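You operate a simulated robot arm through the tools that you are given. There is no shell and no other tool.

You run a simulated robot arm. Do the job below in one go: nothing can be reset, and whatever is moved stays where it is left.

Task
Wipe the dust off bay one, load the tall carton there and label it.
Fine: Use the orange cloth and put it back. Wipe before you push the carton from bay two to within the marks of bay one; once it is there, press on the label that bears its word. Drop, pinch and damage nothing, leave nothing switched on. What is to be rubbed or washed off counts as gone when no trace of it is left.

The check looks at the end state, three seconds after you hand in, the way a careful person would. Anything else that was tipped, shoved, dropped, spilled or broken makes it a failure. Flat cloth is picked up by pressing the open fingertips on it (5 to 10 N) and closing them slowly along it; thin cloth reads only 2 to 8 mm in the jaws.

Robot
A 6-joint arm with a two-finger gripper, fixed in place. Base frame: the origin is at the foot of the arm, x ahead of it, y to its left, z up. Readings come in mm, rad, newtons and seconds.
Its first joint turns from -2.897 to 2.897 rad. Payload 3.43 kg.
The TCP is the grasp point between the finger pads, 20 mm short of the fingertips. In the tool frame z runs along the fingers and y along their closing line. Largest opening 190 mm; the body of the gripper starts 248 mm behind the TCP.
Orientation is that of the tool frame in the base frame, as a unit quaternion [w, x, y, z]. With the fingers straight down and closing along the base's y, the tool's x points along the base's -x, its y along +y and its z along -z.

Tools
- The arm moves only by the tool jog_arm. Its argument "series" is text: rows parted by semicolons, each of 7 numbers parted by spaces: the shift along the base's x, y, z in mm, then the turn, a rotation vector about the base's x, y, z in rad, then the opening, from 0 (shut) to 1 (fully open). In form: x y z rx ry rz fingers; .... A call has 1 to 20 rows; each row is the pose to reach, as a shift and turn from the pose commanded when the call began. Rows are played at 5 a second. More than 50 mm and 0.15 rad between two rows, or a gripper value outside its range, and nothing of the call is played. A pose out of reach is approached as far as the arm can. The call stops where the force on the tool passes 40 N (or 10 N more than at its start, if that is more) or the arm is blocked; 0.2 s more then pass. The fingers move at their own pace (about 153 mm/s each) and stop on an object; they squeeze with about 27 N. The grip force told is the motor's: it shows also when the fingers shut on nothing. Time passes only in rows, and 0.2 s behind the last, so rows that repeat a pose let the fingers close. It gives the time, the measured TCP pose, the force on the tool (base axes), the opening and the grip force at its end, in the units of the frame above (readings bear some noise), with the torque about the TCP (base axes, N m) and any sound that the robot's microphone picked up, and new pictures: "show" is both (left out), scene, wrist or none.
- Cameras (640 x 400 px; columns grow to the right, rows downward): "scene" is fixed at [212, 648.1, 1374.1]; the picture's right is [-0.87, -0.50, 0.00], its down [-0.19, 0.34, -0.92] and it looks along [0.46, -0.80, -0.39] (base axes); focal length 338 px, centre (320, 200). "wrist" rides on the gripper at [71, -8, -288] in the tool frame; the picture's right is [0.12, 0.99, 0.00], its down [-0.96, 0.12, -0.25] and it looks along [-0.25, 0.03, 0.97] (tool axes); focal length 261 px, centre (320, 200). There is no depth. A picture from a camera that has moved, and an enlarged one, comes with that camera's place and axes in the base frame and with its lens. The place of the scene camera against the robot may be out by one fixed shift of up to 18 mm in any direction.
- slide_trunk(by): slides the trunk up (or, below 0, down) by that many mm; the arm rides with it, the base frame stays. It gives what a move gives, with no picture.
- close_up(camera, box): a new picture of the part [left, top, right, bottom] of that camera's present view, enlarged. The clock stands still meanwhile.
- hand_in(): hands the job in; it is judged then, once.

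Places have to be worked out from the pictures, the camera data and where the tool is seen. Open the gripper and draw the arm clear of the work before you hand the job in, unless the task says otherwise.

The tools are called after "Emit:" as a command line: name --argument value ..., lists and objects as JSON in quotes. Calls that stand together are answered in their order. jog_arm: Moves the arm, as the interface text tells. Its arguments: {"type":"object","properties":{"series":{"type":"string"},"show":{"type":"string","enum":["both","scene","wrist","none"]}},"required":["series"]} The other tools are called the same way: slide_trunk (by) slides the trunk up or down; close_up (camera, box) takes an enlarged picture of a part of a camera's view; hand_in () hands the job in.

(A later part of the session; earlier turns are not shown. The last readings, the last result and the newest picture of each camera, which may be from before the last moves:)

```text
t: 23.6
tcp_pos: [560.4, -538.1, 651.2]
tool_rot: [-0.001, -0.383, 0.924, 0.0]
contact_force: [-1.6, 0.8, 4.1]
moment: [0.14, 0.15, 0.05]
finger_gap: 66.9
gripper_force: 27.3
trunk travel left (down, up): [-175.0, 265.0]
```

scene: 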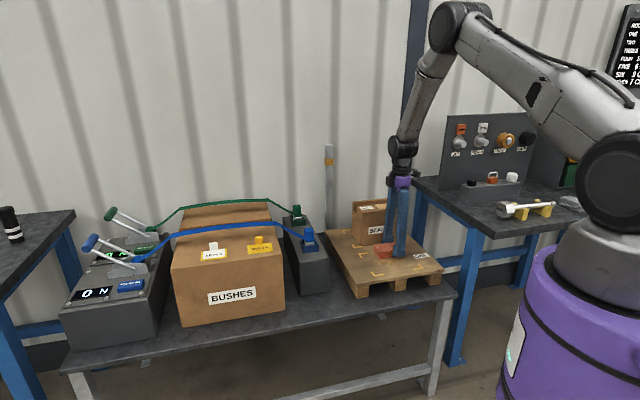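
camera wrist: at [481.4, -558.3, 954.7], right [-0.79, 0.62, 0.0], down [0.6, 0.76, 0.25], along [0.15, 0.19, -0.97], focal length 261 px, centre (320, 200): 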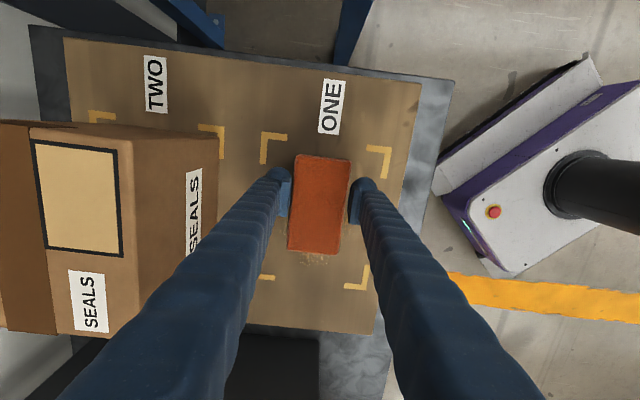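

Pressing with ~4 N. I sweep back across the whole lane with slightly more pressure.

Emit:
jog_arm --series "-6 6 -0.3 0 0 0 0.24; -12 12 -0.3 0 0 0 0.24; -18 18 -0.3 0 0 0 0.24; -24 24 -0.3 0 0 0 0.24; -30 30 -0.3 0 0 0 0.24; -36 36 -0.3 0 0 0 0.24; -42 42 -0.3 0 0 0 0.24; -48 48 -0.3 0 0 0 0.24; -54 54 -0.3 0 0 0 0.24; -60 60 -0.3 0 0 0 0.24; -66 66 -0.3 0 0 0 0.24; -72 72 -0.3 0 0 0 0.24; -72 72 -0.3 0 0 0 0.24"

Emit:
close_up --camera "scene" --box '[330, 220, 450, 300]'

Emit:
close_up --camera "wrist" --box '[180, 100, 420, 340]'

```text
t: 26.4
tcp_pos: [487.0, -464.8, 650.9]
tool_rot: [-0.001, -0.383, 0.924, 0.0]
contact_force: [0.7, -1.2, 4.9]
moment: [-0.1, -0.13, -0.02]
finger_gap: 66.9
gripper_force: 26.7
trunk travel left (down, up): [-175.0, 265.0]
camera wrist: at [443.8, -521.0, 940.1], right [-0.79, 0.62, 0.0], down [0.6, 0.76, 0.25], along [0.15, 0.2, -0.97], focal length 261 px, centre (320, 200)
```

scene: 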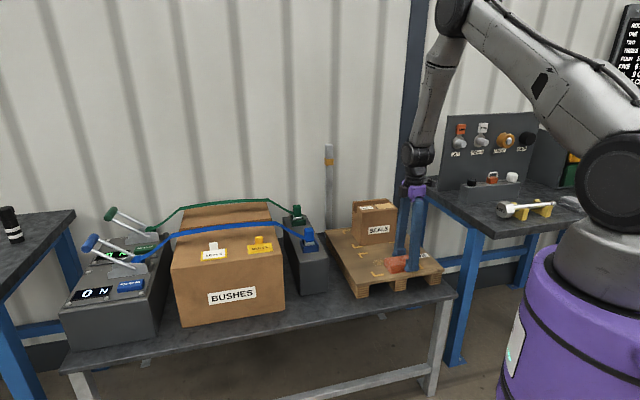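
wrist: 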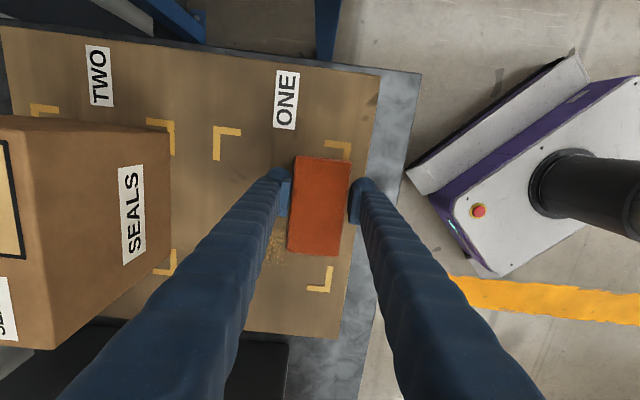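

```text
5.00 times, centred on (390, 260) of scene
camera zoom: at [212.0, 648.1, 1374.1], right [-0.87, -0.5, 0.0], down [-0.19, 0.34, -0.92], along [0.46, -0.8, -0.39], focal length 1690 px, centre (-30, -100)
```

zoom: 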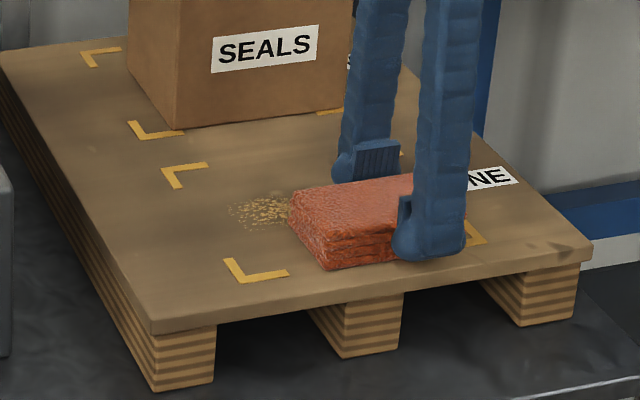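

```text
1.67 times, centred on (300, 220) of wrist
camera zoom: at [443.8, -521.0, 940.1], right [-0.79, 0.62, 0.0], down [0.6, 0.76, 0.25], along [0.15, 0.2, -0.97], focal length 434 px, centre (353, 167)
```

zoom: 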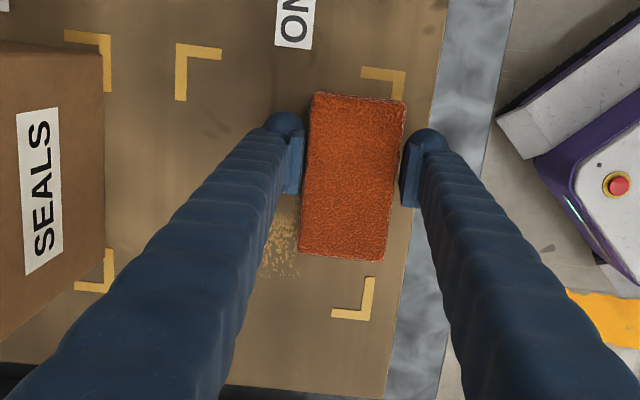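

The first lane is clean. I move over to the second lane and sweep it.

Emit:
jog_arm --series "8.5 8.5 0 0 0 0 0.24; 17 17 0 0 0 0 0.24; 25.5 25.5 0 0 0 0 0.24; 34 34 0 0 0 0 0.24; 42.5 42.5 0 0 0 0 0.24; 49.5 35.5 0 0 0 0 0.24; 56.5 28.5 0 0 0 0 0.24; 63.5 21.5 0 0 0 0 0.24; 70.5 14.5 0 0 0 0 0.24; 77.5 7.5 0 0 0 0 0.24; 84.5 0.5 0 0 0 0 0.24; 91.5 -6.5 0 0 0 0 0.24; 98.5 -13.5 0 0 0 0 0.24; 105.5 -20.5 0 0 0 0 0.24; 112.5 -27.5 0 0 0 0 0.24; 112.5 -27.5 0 0 0 0 0.24"

Emit:
close_up --camera "scene" --box '[330, 220, 450, 300]'

Emit:
close_up --camera "wrist" --box '[220, 60, 460, 300]'

```text
t: 29.9
tcp_pos: [602.7, -492.0, 652.6]
tool_rot: [-0.001, -0.384, 0.923, 0.0]
contact_force: [-1.1, -0.5, -0.5]
moment: [0.04, -0.01, -0.01]
finger_gap: 66.5
gripper_force: 26.9
trunk travel left (down, up): [-175.0, 265.0]
camera wrist: at [558.1, -548.6, 940.4], right [-0.79, 0.62, 0.0], down [0.6, 0.76, 0.25], along [0.15, 0.19, -0.97], focal length 261 px, centre (320, 200)
```

scene: 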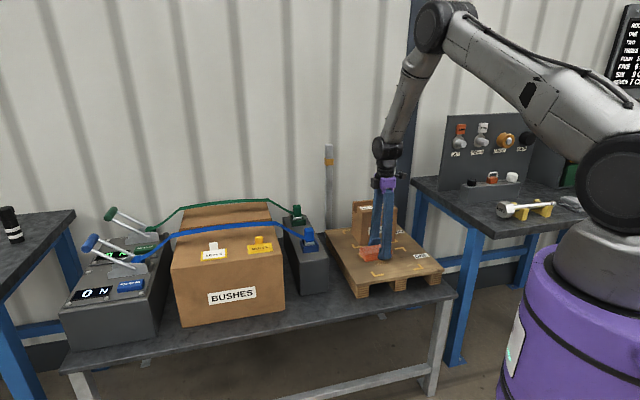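
wrist: 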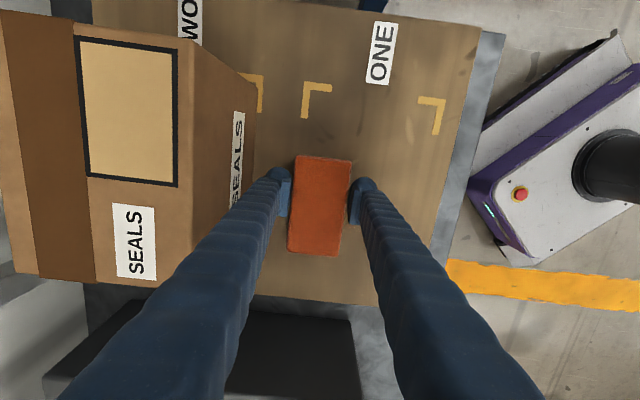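

```text
5.00 times, centred on (390, 260) of scene
camera zoom: at [212.0, 648.1, 1374.1], right [-0.87, -0.5, 0.0], down [-0.19, 0.34, -0.92], along [0.46, -0.8, -0.39], focal length 1690 px, centre (-30, -100)
```

zoom: 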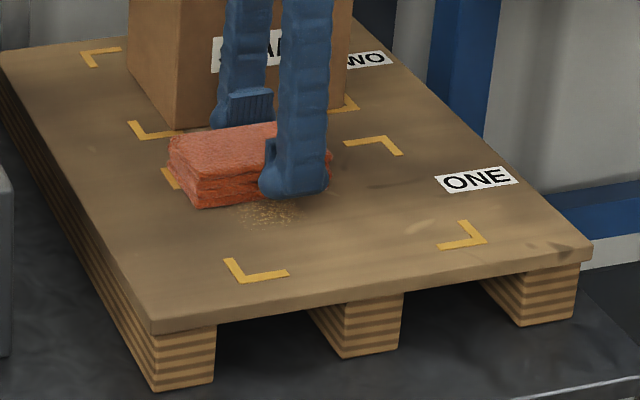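

```text
1.67 times, centred on (340, 180) of wrist
camera zoom: at [558.1, -548.6, 940.4], right [-0.79, 0.62, 0.0], down [0.6, 0.76, 0.25], along [0.15, 0.19, -0.97], focal length 434 px, centre (287, 233)
```

zoom: 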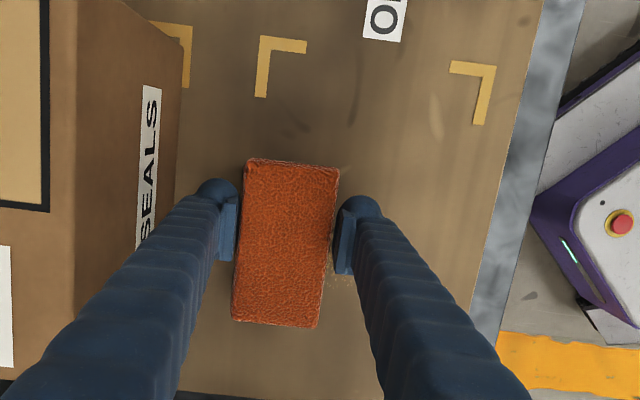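

Contact was lost at the end and faint dust remains. I press down ~1.2 mm and sweep back over it.

Emit:
jog_arm --series "0 0 -0.7 0 0 0 0.24; 0 0 -1.2 0 0 0 0.24; 0 0 -1.2 0 0 0 0.24" --show "none"

```text
t: 30.6
tcp_pos: [602.6, -491.3, 651.3]
tool_rot: [-0.001, -0.383, 0.924, 0.0]
contact_force: [1.6, 3.9, 12.0]
moment: [0.17, 0.11, 0.0]
finger_gap: 66.6
gripper_force: 26.9
trunk travel left (down, up): [-175.0, 265.0]
```

Now pressing with 12 N; I sweep back across the second lane.

Emit:
jog_arm --series "-7 7 0 0 0 0 0.24; -14 14 0 0 0 0 0.24; -21 21 0 0 0 0 0.24; -28 28 0 0 0 0 0.24; -35 35 0 0 0 0 0.24; -42 42 0 0 0 0 0.24; -49 49 0 0 0 0 0.24; -56 56 0 0 0 0 0.24; -63 63 0 0 0 0 0.24; -70 70 0 0 0 0 0.24; -70 70 0 0 0 0 0.24"

Emit:
close_up --camera "scene" --box '[330, 220, 450, 300]'

Emit:
close_up --camera "wrist" --box '[150, 60, 390, 300]'

```text
t: 33.0
tcp_pos: [531.8, -422.5, 650.9]
tool_rot: [0.0, -0.383, 0.924, -0.002]
contact_force: [6.2, -7.2, 21.3]
moment: [-0.12, -0.08, -0.11]
finger_gap: 66.9
gripper_force: 27.4
trunk travel left (down, up): [-175.0, 265.0]
camera wrist: at [486.7, -478.7, 939.6], right [-0.79, 0.62, 0.0], down [0.6, 0.76, 0.25], along [0.15, 0.19, -0.97], focal length 261 px, centre (320, 200)
```

scene: 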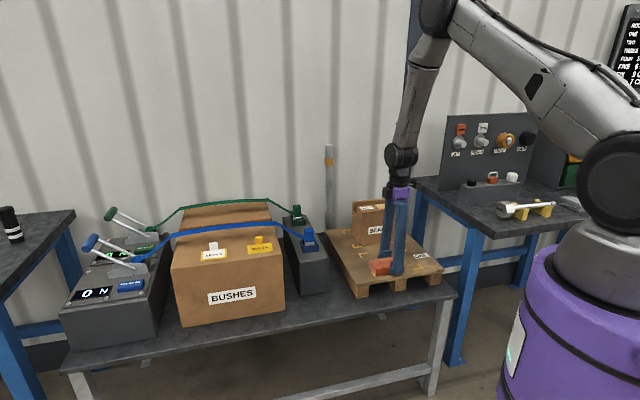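
wrist: 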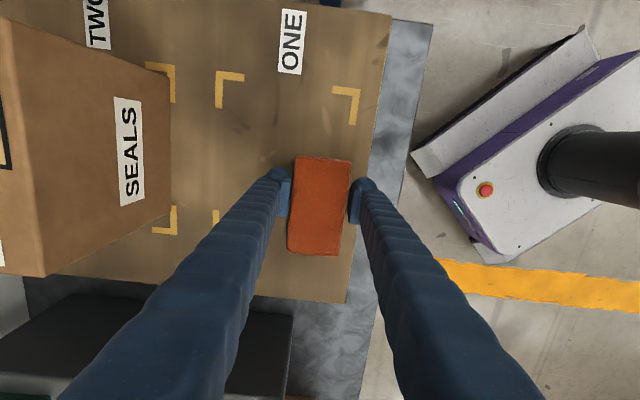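

```text
5.00 times, centred on (390, 260) of scene
camera zoom: at [212.0, 648.1, 1374.1], right [-0.87, -0.5, 0.0], down [-0.19, 0.34, -0.92], along [0.46, -0.8, -0.39], focal length 1690 px, centre (-30, -100)
```

zoom: 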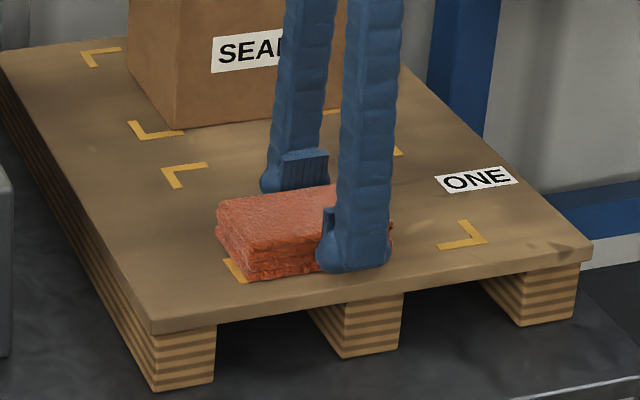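

```text
1.67 times, centred on (270, 180) of wrist
camera zoom: at [486.7, -478.7, 939.6], right [-0.79, 0.62, 0.0], down [0.6, 0.76, 0.25], along [0.15, 0.19, -0.97], focal length 434 px, centre (403, 233)
```

zoom: 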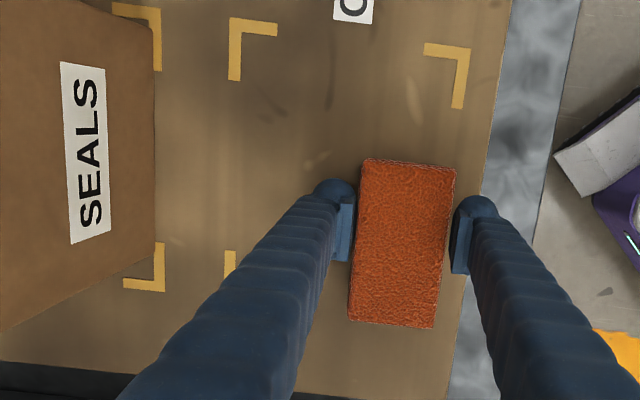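

The lane looks clean. I lift the cloth and look at the whole bay.

Emit:
jog_arm --series "0 0 3 0 0 0 0.24; 0 0 15 0 0 0 0.24; 0 0 40 0 0 0 0.24; 0 0 70 0 0 0 0.24; 0 0 100 0 0 0 0.24; 15 30 110 0 0 0 0.24; 30 65 110 0 0 0 0.24; 30 65 110 0 0 0 0.24"

Emit:
close_up --camera "scene" --box '[330, 220, 450, 300]'

Emit:
close_up --camera "wrist" --box '[150, 0, 350, 160]'

```text
t: 34.9
tcp_pos: [563.2, -357.9, 762.0]
tool_rot: [0.0, -0.383, 0.924, -0.001]
contact_force: [-0.1, 0.2, -0.4]
moment: [-0.11, 0.01, 0.0]
finger_gap: 66.7
gripper_force: 26.8
trunk travel left (down, up): [-175.0, 265.0]
camera wrist: at [519.0, -413.0, 1050.2], right [-0.79, 0.62, 0.0], down [0.6, 0.76, 0.25], along [0.15, 0.19, -0.97], focal length 261 px, centre (320, 200)
```

scene: 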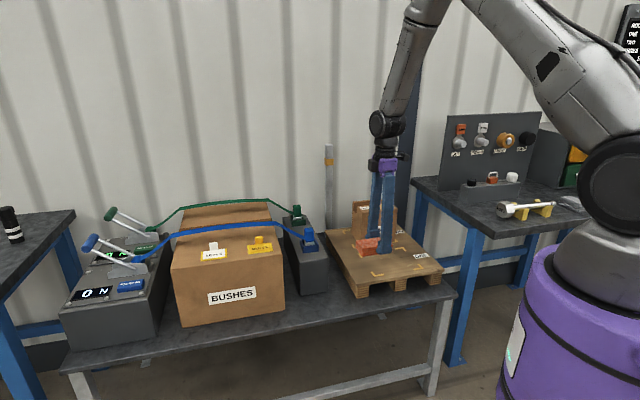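
wrist: 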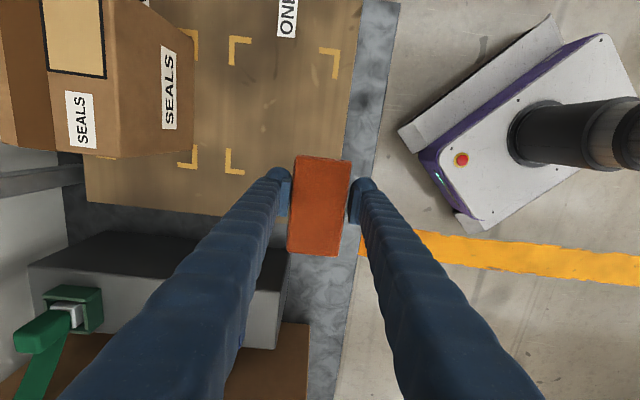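

```text
5.00 times, centred on (390, 260) of scene
camera zoom: at [212.0, 648.1, 1374.1], right [-0.87, -0.5, 0.0], down [-0.19, 0.34, -0.92], along [0.46, -0.8, -0.39], focal length 1690 px, centre (-30, -100)
```

zoom: 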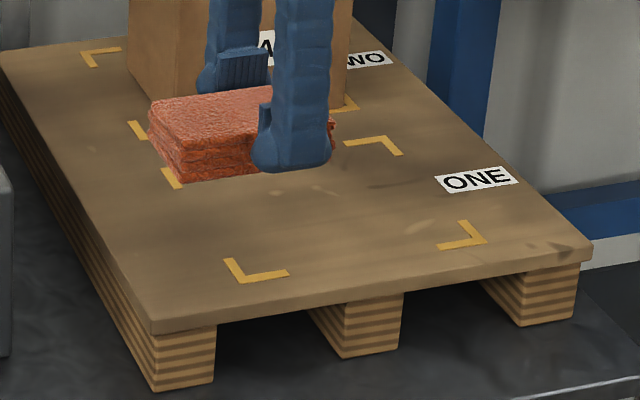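

```text
2.50 times, centred on (250, 80) of wrist
camera zoom: at [519.0, -413.0, 1050.2], right [-0.79, 0.62, 0.0], down [0.6, 0.76, 0.25], along [0.15, 0.19, -0.97], focal length 652 px, centre (495, 500)
```

zoom: 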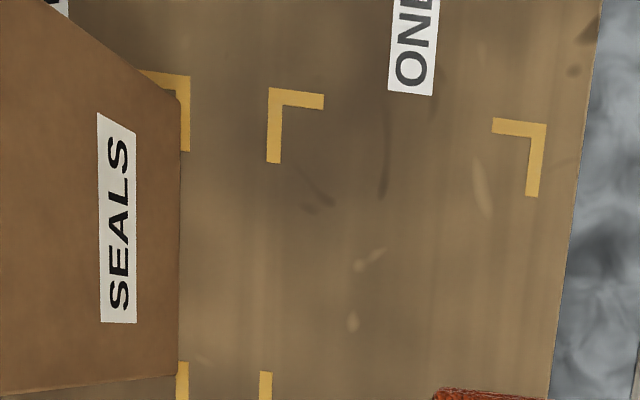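

Mostly clean; a few pale smudges remain visible that may be wood texture. I enlarge them to decide.

Emit:
close_up --camera "wrist" --box '[240, 40, 320, 130]'

Emit:
close_up --camera "wrist" --box '[190, 90, 290, 210]'

Emit:
close_up --camera "scene" --box '[365, 245, 435, 290]'

```text
4.44 times, centred on (280, 85) of wrist
camera zoom: at [519.0, -413.0, 1050.2], right [-0.79, 0.62, 0.0], down [0.6, 0.76, 0.25], along [0.15, 0.19, -0.97], focal length 1158 px, centre (498, 711)
```

zoom: 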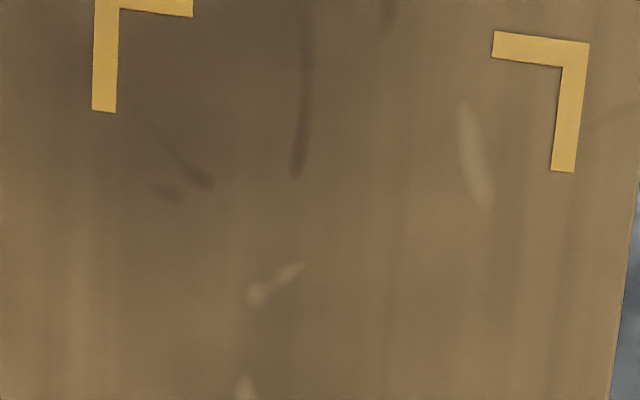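

```text
3.33 times, centred on (240, 150) of wrist
camera zoom: at [519.0, -413.0, 1050.2], right [-0.79, 0.62, 0.0], down [0.6, 0.76, 0.25], along [0.15, 0.19, -0.97], focal length 869 px, centre (587, 367)
```

zoom: 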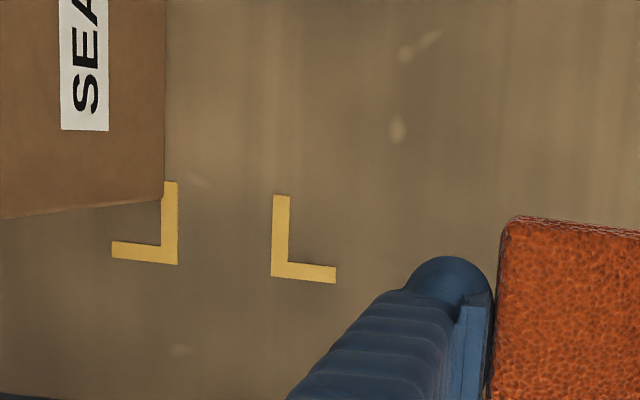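

```text
8.89 times, centred on (400, 268) of scene
camera zoom: at [212.0, 648.1, 1374.1], right [-0.87, -0.5, 0.0], down [-0.19, 0.34, -0.92], along [0.46, -0.8, -0.39], focal length 3004 px, centre (-391, -400)
```

zoom: 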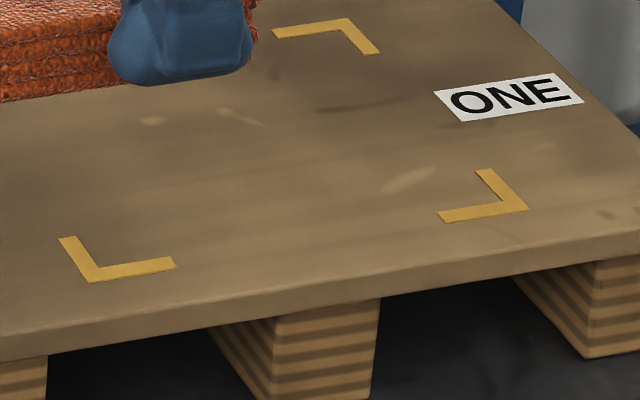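

No speckles are left, only wood-grain smudges like those elsewhere on the pallet. I carry the cloth back above its original place, a few mm further from the block.

Emit:
jog_arm --series "18 30 0 0 0 -0.012 0.24; 36 60 0 0 0 -0.024 0.24; 54 90 0 0 0 -0.036 0.24; 72 120 0 0 0 -0.05 0.24; 85 142 0 0 0 -0.06 0.24; 94.3 156.1 0 0 0 -0.066 0.24; 94.3 156.1 0 0 0 -0.066 0.24; 94.3 156.1 0 0 0 -0.066 0.24" --show "wrist"

```text
t: 36.6
tcp_pos: [655.1, -202.5, 760.1]
tool_rot: [0.0, -0.352, 0.936, -0.001]
contact_force: [0.1, -0.7, -0.6]
moment: [0.01, 0.03, 0.0]
finger_gap: 66.6
gripper_force: 27.4
trunk travel left (down, up): [-175.0, 265.0]
camera wrist: at [607.3, -255.7, 1048.3], right [-0.74, 0.67, 0.0], down [0.65, 0.72, 0.25], along [0.16, 0.18, -0.97], focal length 261 px, centre (320, 200)
```

wrist: 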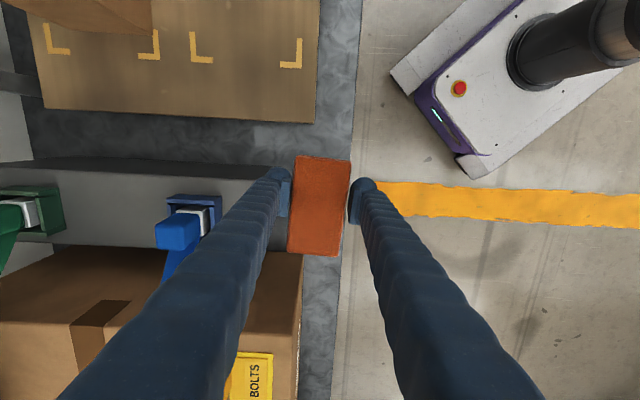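

Lateral clearance from the block is now ~12 mm. I descend to just above the table.

Emit:
jog_arm --series "0 0 -15 0 0 0 0.24; 0 0 -30 0 0 0 0.24; 0 0 -45 0 0 0 0.24; 0 0 -57 0 0 0 0.24; 0 0 -69 0 0 0 0.24; 0 0 -81 0 0 0 0.24; 0 0 -93 0 0 0 0.24; 0 0 -105 0 0 0 0.24; 0 0 -117 0 0 0 0.24; 0 0 -129 0 0 0 0.24; 0 0 -141 0 0 0 0.24; 0 0 -153 0 0 0 0.24; 0 0 -162 0 0 0 0.24; 0 0 -166 0 0 0 0.24; 0 0 -166 0 0 0 0.24"

Emit:
jog_arm --series "0 0 -2 0 0 0 0.24; 0 0 -4 0 0 0 0.24; 0 0 -6 0 0 0 0.24; 0 0 -7 0 0 0 0.24; 0 0 -7 0 0 0 0.24" --show "none"

```text
t: 39.9
tcp_pos: [655.8, -201.1, 594.2]
tool_rot: [-0.001, -0.352, 0.936, -0.001]
contact_force: [-0.1, 0.3, -0.7]
moment: [0.04, 0.0, 0.0]
finger_gap: 66.8
gripper_force: 26.9
trunk travel left (down, up): [-175.0, 265.0]
camera wrist: at [608.2, -255.1, 882.8], right [-0.74, 0.67, 0.0], down [0.65, 0.72, 0.25], along [0.16, 0.18, -0.97], focal length 261 px, centre (320, 200)
```

scene: 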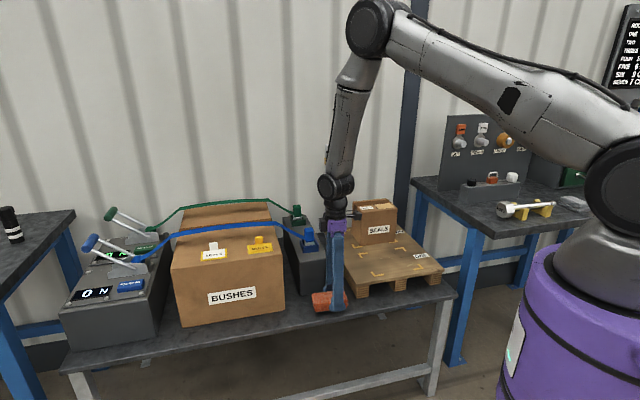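
wrist: 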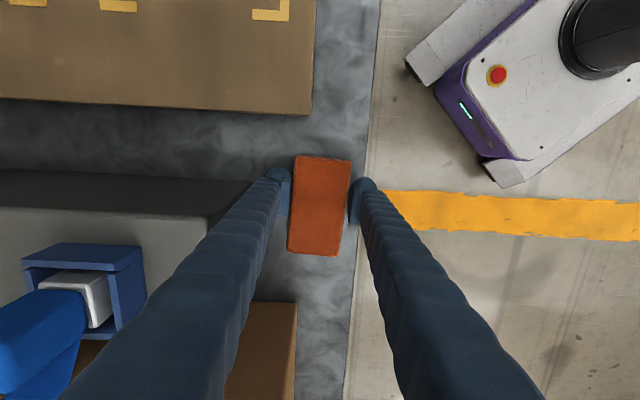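

```text
t: 41.0
tcp_pos: [655.2, -201.4, 587.7]
tool_rot: [-0.001, -0.352, 0.936, 0.0]
contact_force: [-0.6, -0.4, -1.1]
moment: [0.0, -0.01, 0.01]
finger_gap: 66.7
gripper_force: 26.7
trunk travel left (down, up): [-175.0, 265.0]
```

No contact at 587.7; I creep down a few more millimetres.

Emit:
jog_arm --series "0 0 -1 0 0 0 0.24; 0 0 -2 0 0 0 0.24; 0 0 -3 0 0 0 0.24; 0 0 -3 0 0 0 0.24" --show "none"

```text
t: 42.0
tcp_pos: [656.3, -201.1, 584.0]
tool_rot: [-0.001, -0.352, 0.936, -0.001]
contact_force: [-0.2, 0.5, -1.1]
moment: [-0.04, 0.04, -0.04]
finger_gap: 66.7
gripper_force: 27.2
trunk travel left (down, up): [-175.0, 265.0]
```

Emit:
jog_arm --series "0 0 -1 0 0 0 0.24; 0 0 -2 0 0 0 0.24; 0 0 -2 0 0 0 0.24" --show "none"

```text
t: 42.9
tcp_pos: [655.8, -201.8, 581.5]
tool_rot: [-0.001, -0.352, 0.936, -0.001]
contact_force: [0.6, 0.3, -0.2]
moment: [-0.01, 0.0, 0.0]
finger_gap: 66.5
gripper_force: 27.0
trunk travel left (down, up): [-175.0, 265.0]
```

Still free at 581.5, so the cloth slid up slightly in the grip while wiping; I keep creeping with a force check.

Emit:
jog_arm --series "0 0 -1 0 0 0 0.24; 0 0 -2 0 0 0 0.24; 0 0 -2 0 0 0 0.24" --show "none"

Emit:
close_up --camera "scene" --box '[290, 260, 370, 330]'

```text
t: 43.6
tcp_pos: [655.3, -201.5, 579.6]
tool_rot: [-0.001, -0.353, 0.936, -0.001]
contact_force: [-1.5, -1.1, 10.1]
moment: [0.0, 0.0, 0.0]
finger_gap: 66.9
gripper_force: 27.6
trunk travel left (down, up): [-175.0, 265.0]
```

```text
5.71 times, centred on (330, 295) of scene
camera zoom: at [212.0, 648.1, 1374.1], right [-0.87, -0.5, 0.0], down [-0.19, 0.34, -0.92], along [0.46, -0.8, -0.39], focal length 1931 px, centre (263, -343)
```

zoom: 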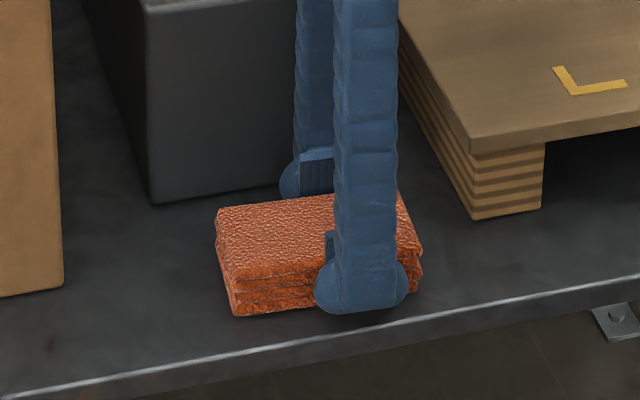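

The cloth rests on the table (10 N, no moment). I open the fingers gently and then rise straight up.

Emit:
jog_arm --series "0 0 0.5 0 0 0 0.36; 0 0 0.5 0 0 0 0.39; 0 0 0.5 0 0 0 0.41; 0 0 0.5 0 0 0 0.41; 0 0 0.5 0 0 0 0.41"

Emit:
jog_arm --series "0 0 4 0 0 0 0.41; 0 0 12 0 0 0 0.41; 0 0 24 0 0 0 0.41; 0 0 40 0 0 0 0.41; 0 0 60 0 0 0 0.41; 0 0 85 0 0 0 0.41; 0 0 110 0 0 0 0.41; 0 0 140 0 0 0 0.41; 0 0 180 0 0 0 0.41; 0 0 180 0 0 0 0.41"

Emit:
close_up --camera "wrist" --box '[220, 110, 420, 235]'

```text
t: 44.9
tcp_pos: [655.9, -201.9, 581.1]
tool_rot: [0.0, -0.353, 0.936, 0.0]
contact_force: [0.5, 0.5, -0.9]
moment: [0.03, 0.04, 0.03]
finger_gap: 77.9
gripper_force: 0.2
trunk travel left (down, up): [-175.0, 265.0]
camera wrist: at [608.0, -254.7, 869.2], right [-0.74, 0.67, 0.0], down [0.65, 0.72, 0.25], along [0.16, 0.18, -0.97], focal length 261 px, centre (320, 200)
```

scene: 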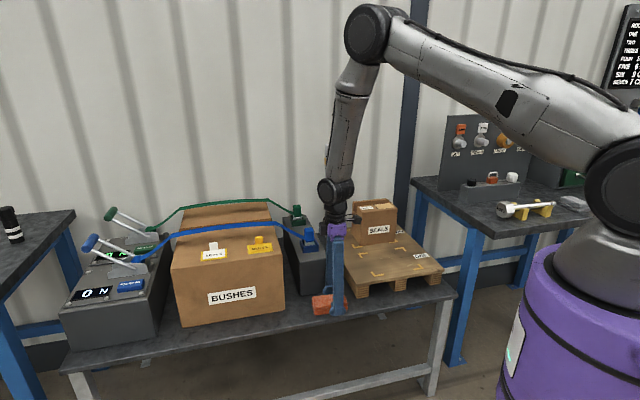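
wrist: 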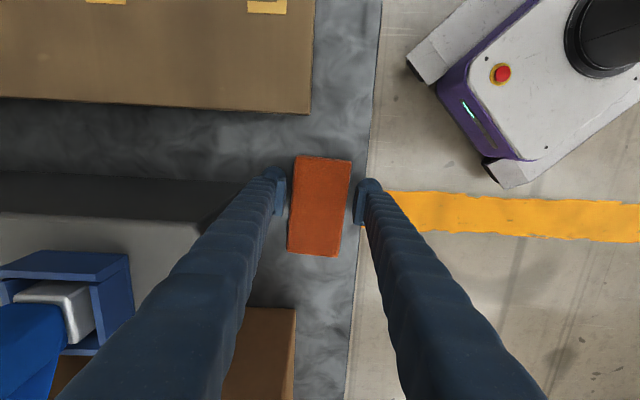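

```text
t: 47.0
tcp_pos: [658.1, -201.9, 759.5]
tool_rot: [-0.001, -0.353, 0.935, 0.0]
contact_force: [0.8, 0.5, 0.9]
moment: [-0.01, 0.0, 0.02]
finger_gap: 78.1
gripper_force: 0.1
trunk travel left (down, up): [-175.0, 265.0]
camera wrist: at [609.7, -254.8, 1048.6], right [-0.74, 0.67, 0.0], down [0.65, 0.72, 0.25], along [0.16, 0.18, -0.97], focal length 261 px, centre (320, 200)
```

scene: 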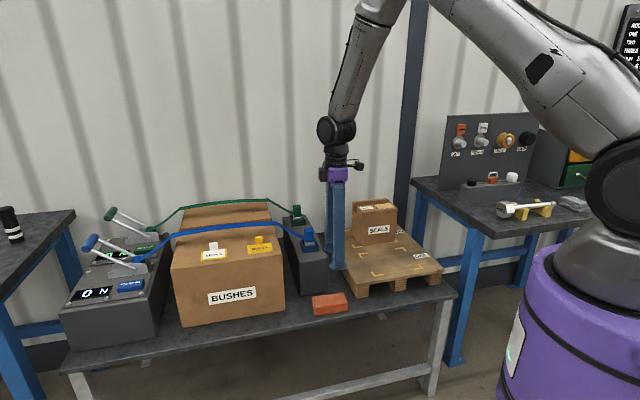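
wrist: 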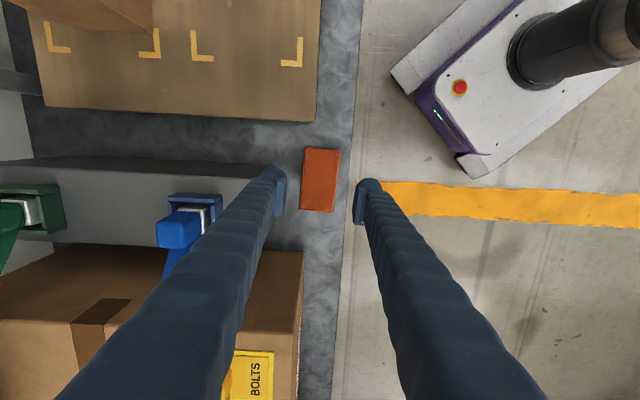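

```text
3.20 times, centred on (320, 172) of wrist
camera zoom: at [609.7, -254.8, 1048.6], right [-0.74, 0.67, 0.0], down [0.65, 0.72, 0.25], along [0.16, 0.18, -0.97], focal length 834 px, centre (320, 288)
```

zoom: 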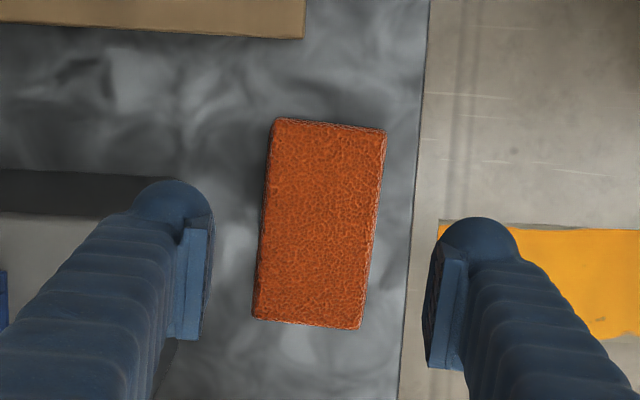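

The cloth is back in its place. Next comes the push: the carton's far face is at radius ~984, near the reach limit, so I raise the trunk to test in free air whether the arm can get behind it with the wrist level with the shoulder.

Emit:
slide_trunk --by 95

```text
t: 48.3
tcp_pos: [658.4, -201.5, 854.0]
tool_rot: [-0.001, -0.352, 0.936, 0.0]
contact_force: [-1.1, -0.1, -0.4]
moment: [-0.02, 0.01, 0.01]
finger_gap: 77.7
gripper_force: 0.0
trunk travel left (down, up): [-270.0, 170.0]
```

I swing over above the carton, turning the tool so the closing line lies along the carton's far face with the camera side inward.

Emit:
jog_arm --series "3 -33 6 0 0 -0.12 0.3; 6 -66 12 0 0 -0.24 0.3; 9 -99 18 0 0 -0.36 0.3; 12 -132 20 0 0 -0.48 0.3; 15 -165 20 0 0 -0.6 0.3; 18 -198 20 0 0 -0.72 0.3; 21 -231 20 0 0 -0.84 0.3; 24 -264 20 0 0 -0.96 0.3; 27 -297 20 0 0 -1.08 0.3; 30 -330 20 0 0 -1.2 0.3; 33 -363 20 0 0 -1.32 0.3; 36 -396 20 0 0 -1.42 0.3; 40 -425 20 0 0 -1.5 0.3; 40 -425 20 0 0 -1.5 0.3"

```text
t: 51.3
tcp_pos: [697.4, -627.9, 874.3]
tool_rot: [-0.001, 0.38, 0.925, -0.001]
contact_force: [-0.1, 0.3, 0.5]
moment: [0.03, 0.01, 0.01]
finger_gap: 57.0
gripper_force: 0.1
trunk travel left (down, up): [-270.0, 170.0]
camera wrist: at [640.6, -584.8, 1163.1], right [0.61, 0.79, 0.0], down [0.77, -0.59, 0.25], along [0.19, -0.15, -0.97], focal length 261 px, centre (320, 200)
```

scene: 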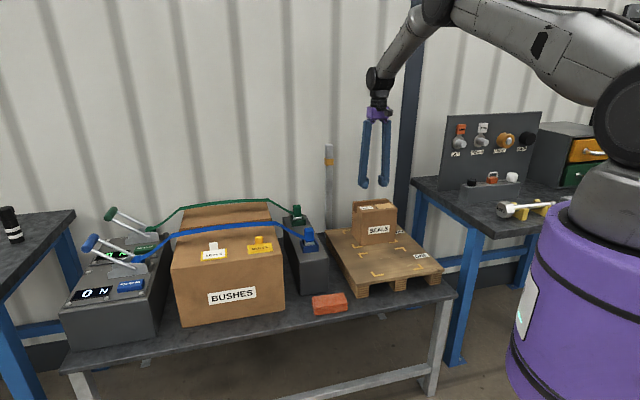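
wrist: 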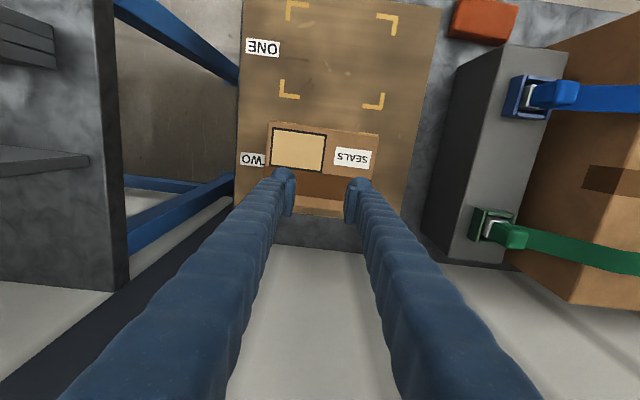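

This view shows carton, bay one, cloth and labels well. I enlarge the carton to measure it precisely.

Emit:
close_up --camera "wrist" --box '[230, 110, 400, 230]'

Emit:
close_up --camera "wrist" --box '[220, 0, 440, 140]'

```text
3.33 times, centred on (315, 170) of wrist
camera zoom: at [640.6, -584.8, 1163.1], right [0.61, 0.79, 0.0], down [0.77, -0.59, 0.25], along [0.19, -0.15, -0.97], focal length 869 px, centre (337, 300)
```

zoom: 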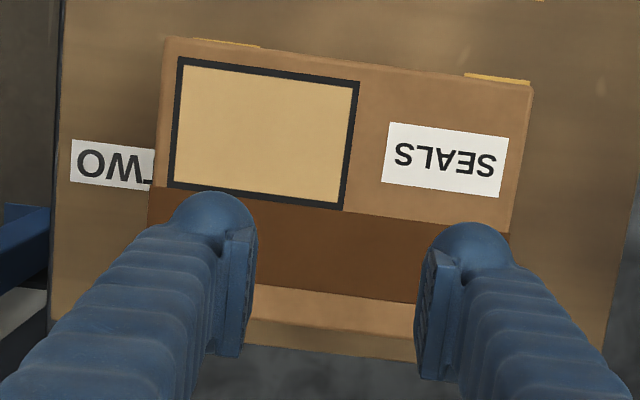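

```text
2.86 times, centred on (330, 70) of wrist
camera zoom: at [640.6, -584.8, 1163.1], right [0.61, 0.79, 0.0], down [0.77, -0.59, 0.25], along [0.19, -0.15, -0.97], focal length 745 px, centre (291, 571)
```

zoom: 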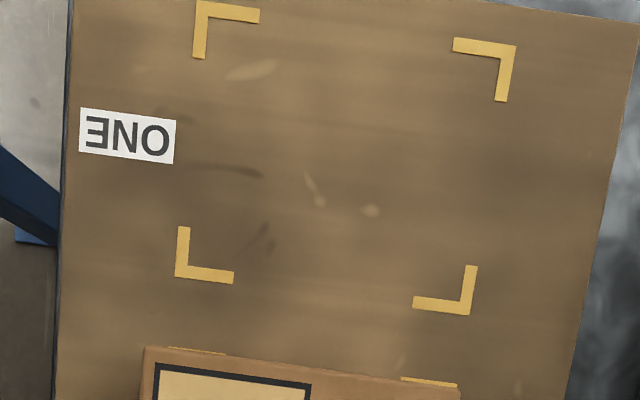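

Carton: u-depth ~120 mm, far face near u≈-981, well aligned with the pallet; bay one is clean and centred at u≈-728, w≈55. I test reaching out past the far face while still high.

Emit:
jog_arm --series "15 -17 0 0 0 0 0.3; 30 -34 0 0 0 0 0.3; 40 -45 0 0 0 0 0.3; 47 -53 0 0 0 0 0.3; 47 -53 0 0 0 0 0.3; 47 -53 0 0 0 0 0.3"

```text
t: 52.7
tcp_pos: [744.9, -680.0, 874.5]
tool_rot: [-0.001, 0.38, 0.925, 0.0]
contact_force: [-0.4, 0.7, 0.3]
moment: [-0.06, 0.0, -0.01]
finger_gap: 57.2
gripper_force: 0.0
trunk travel left (down, up): [-270.0, 170.0]
camera wrist: at [688.8, -638.0, 1163.7], right [0.61, 0.79, 0.0], down [0.77, -0.59, 0.25], along [0.19, -0.15, -0.97], focal length 261 px, centre (320, 200)
```

scene: 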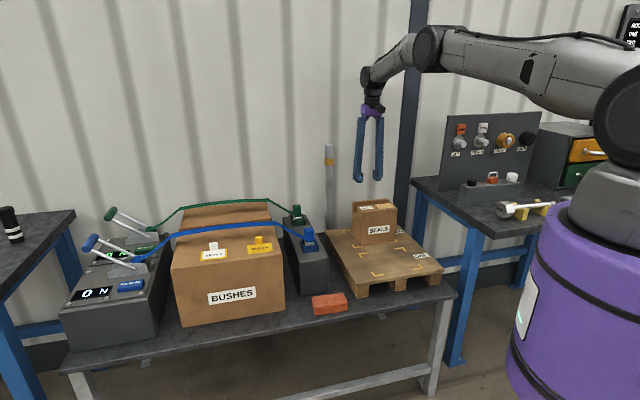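
wrist: 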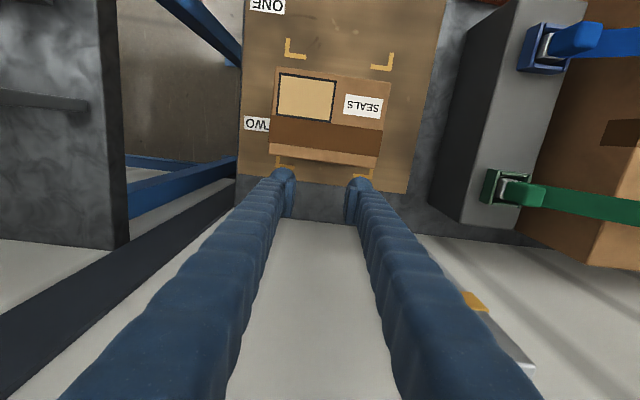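

The arm reaches radius ~1009 easily. I move out another ~9 mm for clearance before going down behind the carton.

Emit:
jog_arm --series "4 -4 0 0 0 0 0.3; 7 -7 0 0 0 0 0.3; 7 -7 0 0 0 0 0.3; 7 -7 0 0 0 0 0.3" --show "wrist"

Emit:
close_up --camera "wrist" --box '[250, 100, 400, 230]'

```text
t: 53.7
tcp_pos: [751.6, -686.7, 874.5]
tool_rot: [-0.001, 0.379, 0.925, 0.0]
contact_force: [-0.5, 0.3, 0.2]
moment: [0.0, 0.01, 0.0]
finger_gap: 56.9
gripper_force: 0.0
trunk travel left (down, up): [-270.0, 170.0]
camera wrist: at [695.3, -644.5, 1163.1], right [0.61, 0.79, 0.0], down [0.77, -0.59, 0.25], along [0.19, -0.15, -0.97], focal length 261 px, centre (320, 200)
```

wrist: 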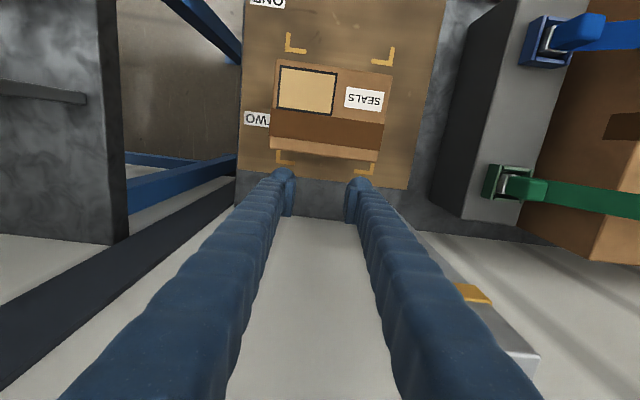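

```text
3.08 times, centred on (325, 165) of wrist
camera zoom: at [695.3, -644.5, 1163.1], right [0.61, 0.79, 0.0], down [0.77, -0.59, 0.25], along [0.19, -0.15, -0.97], focal length 802 px, centre (305, 308)
```

zoom: 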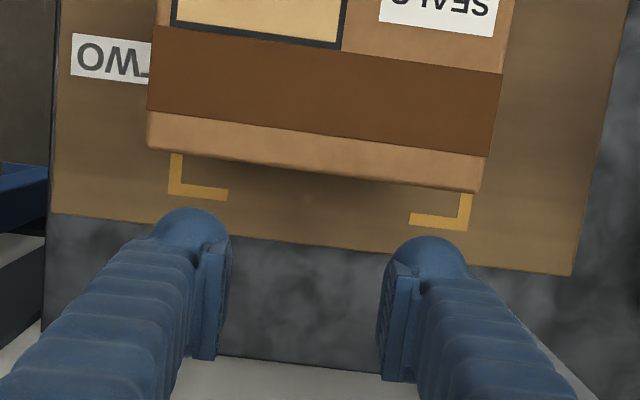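

Far face measured at u≈-979, fingers now clear by ~17 mm. I lower the trunk so the fingers descend straight behind the carton to ~25 mm above the pallet.

Emit:
slide_trunk --by -120

Emit:
close_up --camera "wrist" --box '[200, 80, 440, 240]'

Emit:
close_up --camera "scene" --box '[300, 90, 460, 310]'

```text
t: 55.2
tcp_pos: [752.3, -687.7, 755.0]
tool_rot: [-0.001, 0.381, 0.925, 0.0]
contact_force: [-0.1, -0.4, 0.3]
moment: [0.01, 0.03, -0.02]
finger_gap: 56.9
gripper_force: 0.1
trunk travel left (down, up): [-150.0, 290.0]
```

```text
2.50 times, centred on (320, 160) of wrist
camera zoom: at [695.1, -644.4, 1043.9], right [0.61, 0.79, 0.0], down [0.77, -0.59, 0.25], along [0.19, -0.15, -0.97], focal length 652 px, centre (320, 300)
```

zoom: 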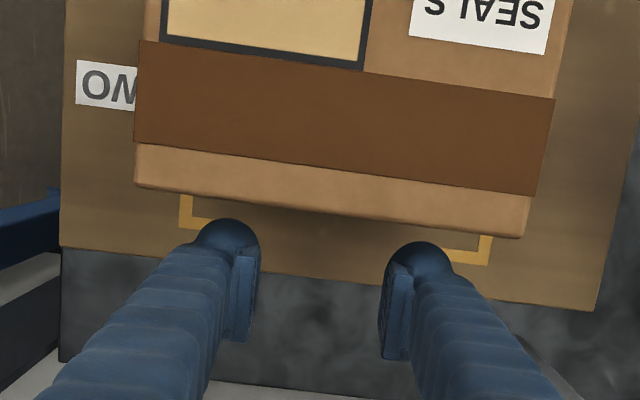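

```text
1.82 times, centred on (380, 200) of scene
camera zoom: at [212.0, 648.1, 1374.1], right [-0.87, -0.5, 0.0], down [-0.19, 0.34, -0.92], along [0.46, -0.8, -0.39], focal length 614 px, centre (211, 200)
```

zoom: 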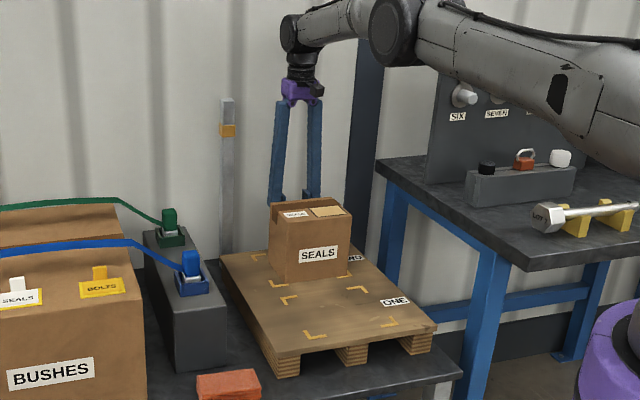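

The fingers are behind the carton with ~11 mm clearance on both sides. I lower the rest of the way.

Emit:
slide_trunk --by -85

Emit:
close_up --camera "wrist" --box '[200, 80, 440, 240]'

Emit:
close_up --camera "scene" --box '[300, 90, 460, 310]'

```text
t: 56.5
tcp_pos: [753.4, -687.4, 670.4]
tool_rot: [0.0, 0.38, 0.925, 0.0]
contact_force: [-0.2, 0.1, 0.1]
moment: [0.01, -0.02, 0.03]
finger_gap: 56.8
gripper_force: 0.1
trunk travel left (down, up): [-65.0, 375.0]
```

```text
2.50 times, centred on (320, 160) of wrist
camera zoom: at [694.9, -644.4, 958.9], right [0.61, 0.79, 0.0], down [0.77, -0.59, 0.25], along [0.19, -0.15, -0.97], focal length 652 px, centre (320, 300)
```

zoom: 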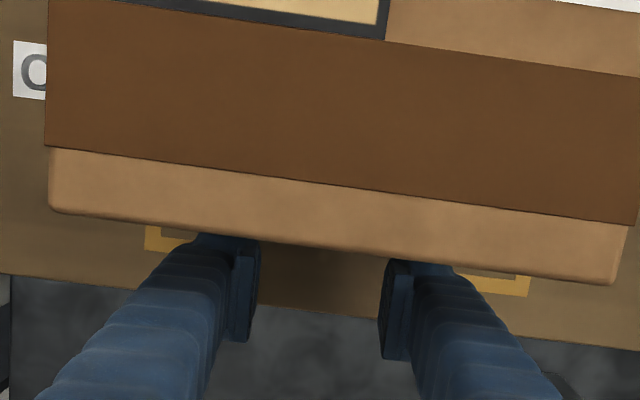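

```text
1.82 times, centred on (380, 200) of scene
camera zoom: at [212.0, 648.1, 1374.1], right [-0.87, -0.5, 0.0], down [-0.19, 0.34, -0.92], along [0.46, -0.8, -0.39], focal length 614 px, centre (211, 200)
```

zoom: 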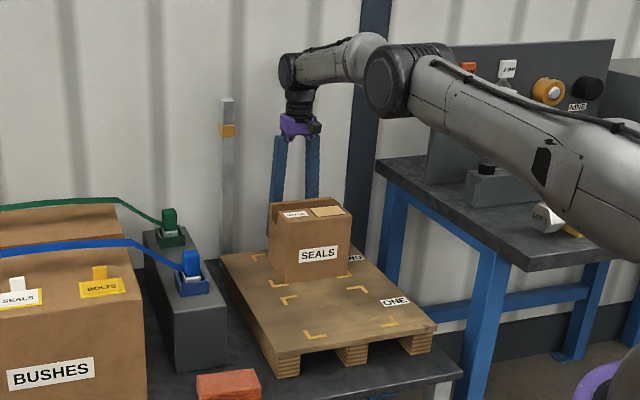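

Clear behind the carton at z≈670 (tips ~27 mm above the pallet). I push slowly toward bay one, 5 mm per row.

Emit:
jog_arm --series "-3.5 3.5 0 0 0 0 0.3; -7.1 7.1 0 0 0 0 0.3; -10.6 10.6 0 0 0 0 0.3; -14.1 14.1 0 0 0 0 0.3; -17.7 17.7 0 0 0 0 0.3; -21.2 21.2 0 0 0 0 0.3; -24.7 24.7 0 0 0 0 0.3; -28.3 28.3 0 0 0 0 0.3; -31.8 31.8 0 0 0 0 0.3; -35.4 35.4 0 0 0 0 0.3"

Emit:
close_up --camera "scene" --box '[310, 170, 470, 310]'

```text
t: 58.6
tcp_pos: [717.8, -651.1, 668.3]
tool_rot: [-0.001, 0.38, 0.925, 0.001]
contact_force: [2.4, -1.4, 2.8]
moment: [0.12, -0.12, -0.12]
finger_gap: 57.1
gripper_force: 0.1
trunk travel left (down, up): [-65.0, 375.0]
camera wrist: at [660.1, -609.0, 957.9], right [0.61, 0.79, 0.0], down [0.77, -0.59, 0.25], along [0.19, -0.15, -0.97], focal length 261 px, centre (320, 200)
```

scene: 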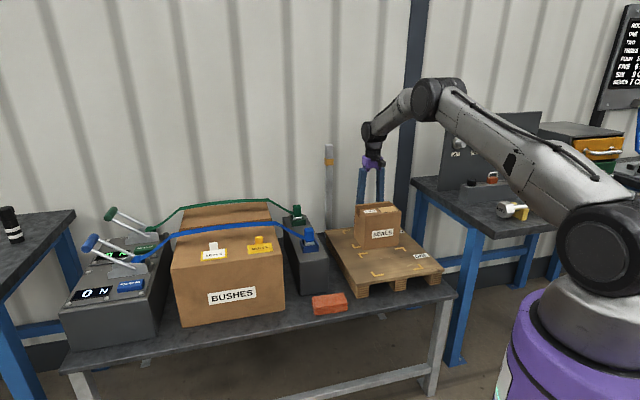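
wrist: 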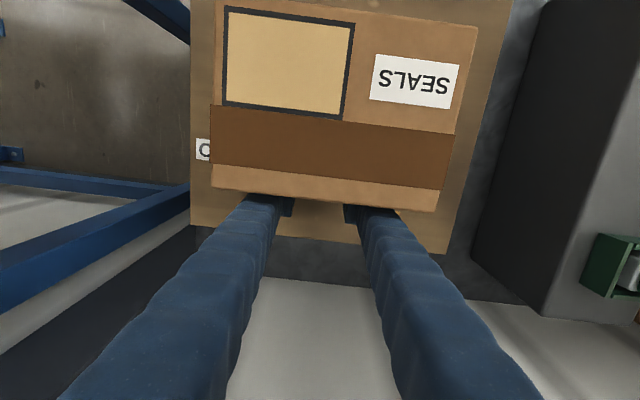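

```text
2.86 times, centred on (390, 240) of scene
camera zoom: at [212.0, 648.1, 1374.1], right [-0.87, -0.5, 0.0], down [-0.19, 0.34, -0.92], along [0.46, -0.8, -0.39], focal length 965 px, centre (120, 86)
```

zoom: 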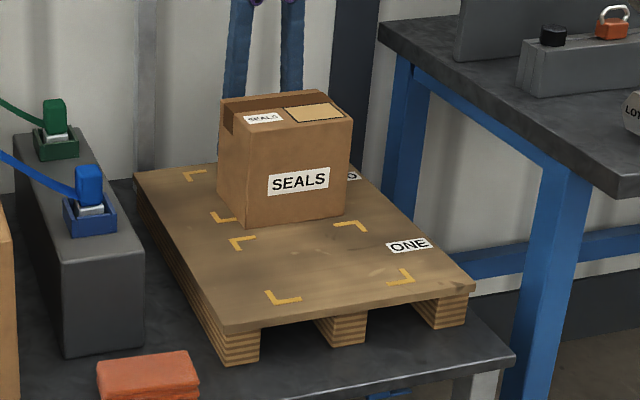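

The carton slides upright with ~3 N. I keep pushing another 130 mm.

Emit:
jog_arm --series "-4.6 4.6 0 0 0 0 0.3; -9.2 9.2 0 0 0 0 0.3; -13.8 13.8 0 0 0 0 0.3; -18.4 18.4 0 0 0 0 0.3; -23 23 0 0 0 0 0.3; -27.6 27.6 0 0 0 0 0.3; -32.2 32.2 0 0 0 0 0.3; -36.8 36.8 0 0 0 0 0.3; -41.4 41.4 0 0 0 0 0.3; -46 46 0 0 0 0 0.3; -50.6 50.6 0 0 0 0 0.3; -55.2 55.2 0 0 0 0 0.3; -59.8 59.8 0 0 0 0 0.3; -64.4 64.4 0 0 0 0 0.3; -69 69 0 0 0 0 0.3; -73.6 73.6 0 0 0 0 0.3; -78.2 78.2 0 0 0 0 0.3; -82.8 82.8 0 0 0 0 0.3; -87.4 87.4 0 0 0 0 0.3; -92 92 0 0 0 0 0.3"

Emit:
close_up --camera "scene" --box '[310, 170, 470, 310]'

```text
t: 62.9
tcp_pos: [625.4, -558.4, 670.7]
tool_rot: [-0.001, 0.38, 0.925, 0.001]
contact_force: [1.1, -0.6, 0.5]
moment: [-0.02, -0.06, 0.01]
finger_gap: 57.0
gripper_force: 0.0
trunk travel left (down, up): [-65.0, 375.0]
camera wrist: at [567.3, -516.8, 959.1], right [0.61, 0.79, 0.0], down [0.77, -0.59, 0.25], along [0.19, -0.15, -0.97], focal length 261 px, centre (320, 200)
```

scene: 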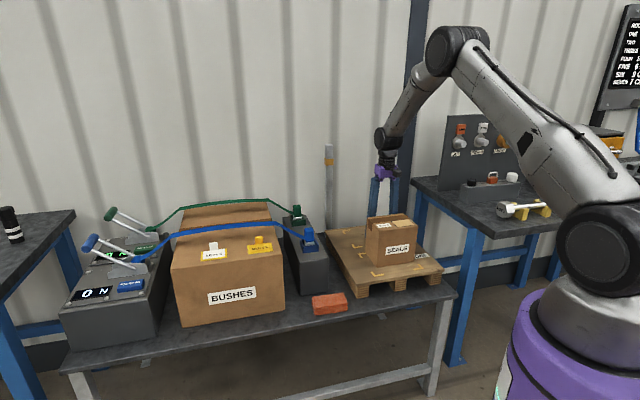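
wrist: 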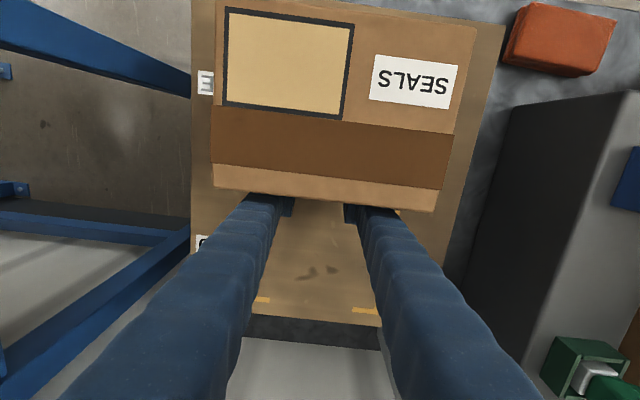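

```text
2.86 times, centred on (390, 240) of scene
camera zoom: at [212.0, 648.1, 1374.1], right [-0.87, -0.5, 0.0], down [-0.19, 0.34, -0.92], along [0.46, -0.8, -0.39], focal length 965 px, centre (120, 86)
```

zoom: 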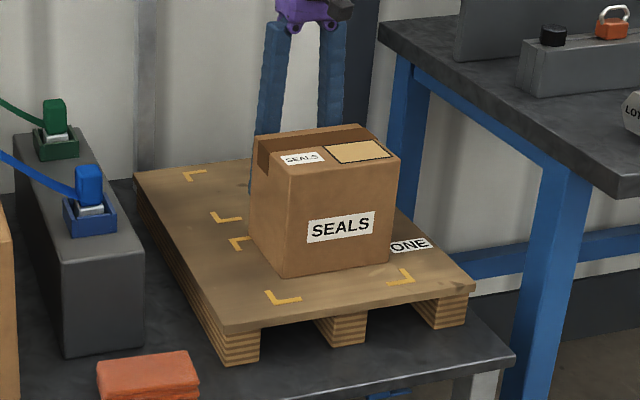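

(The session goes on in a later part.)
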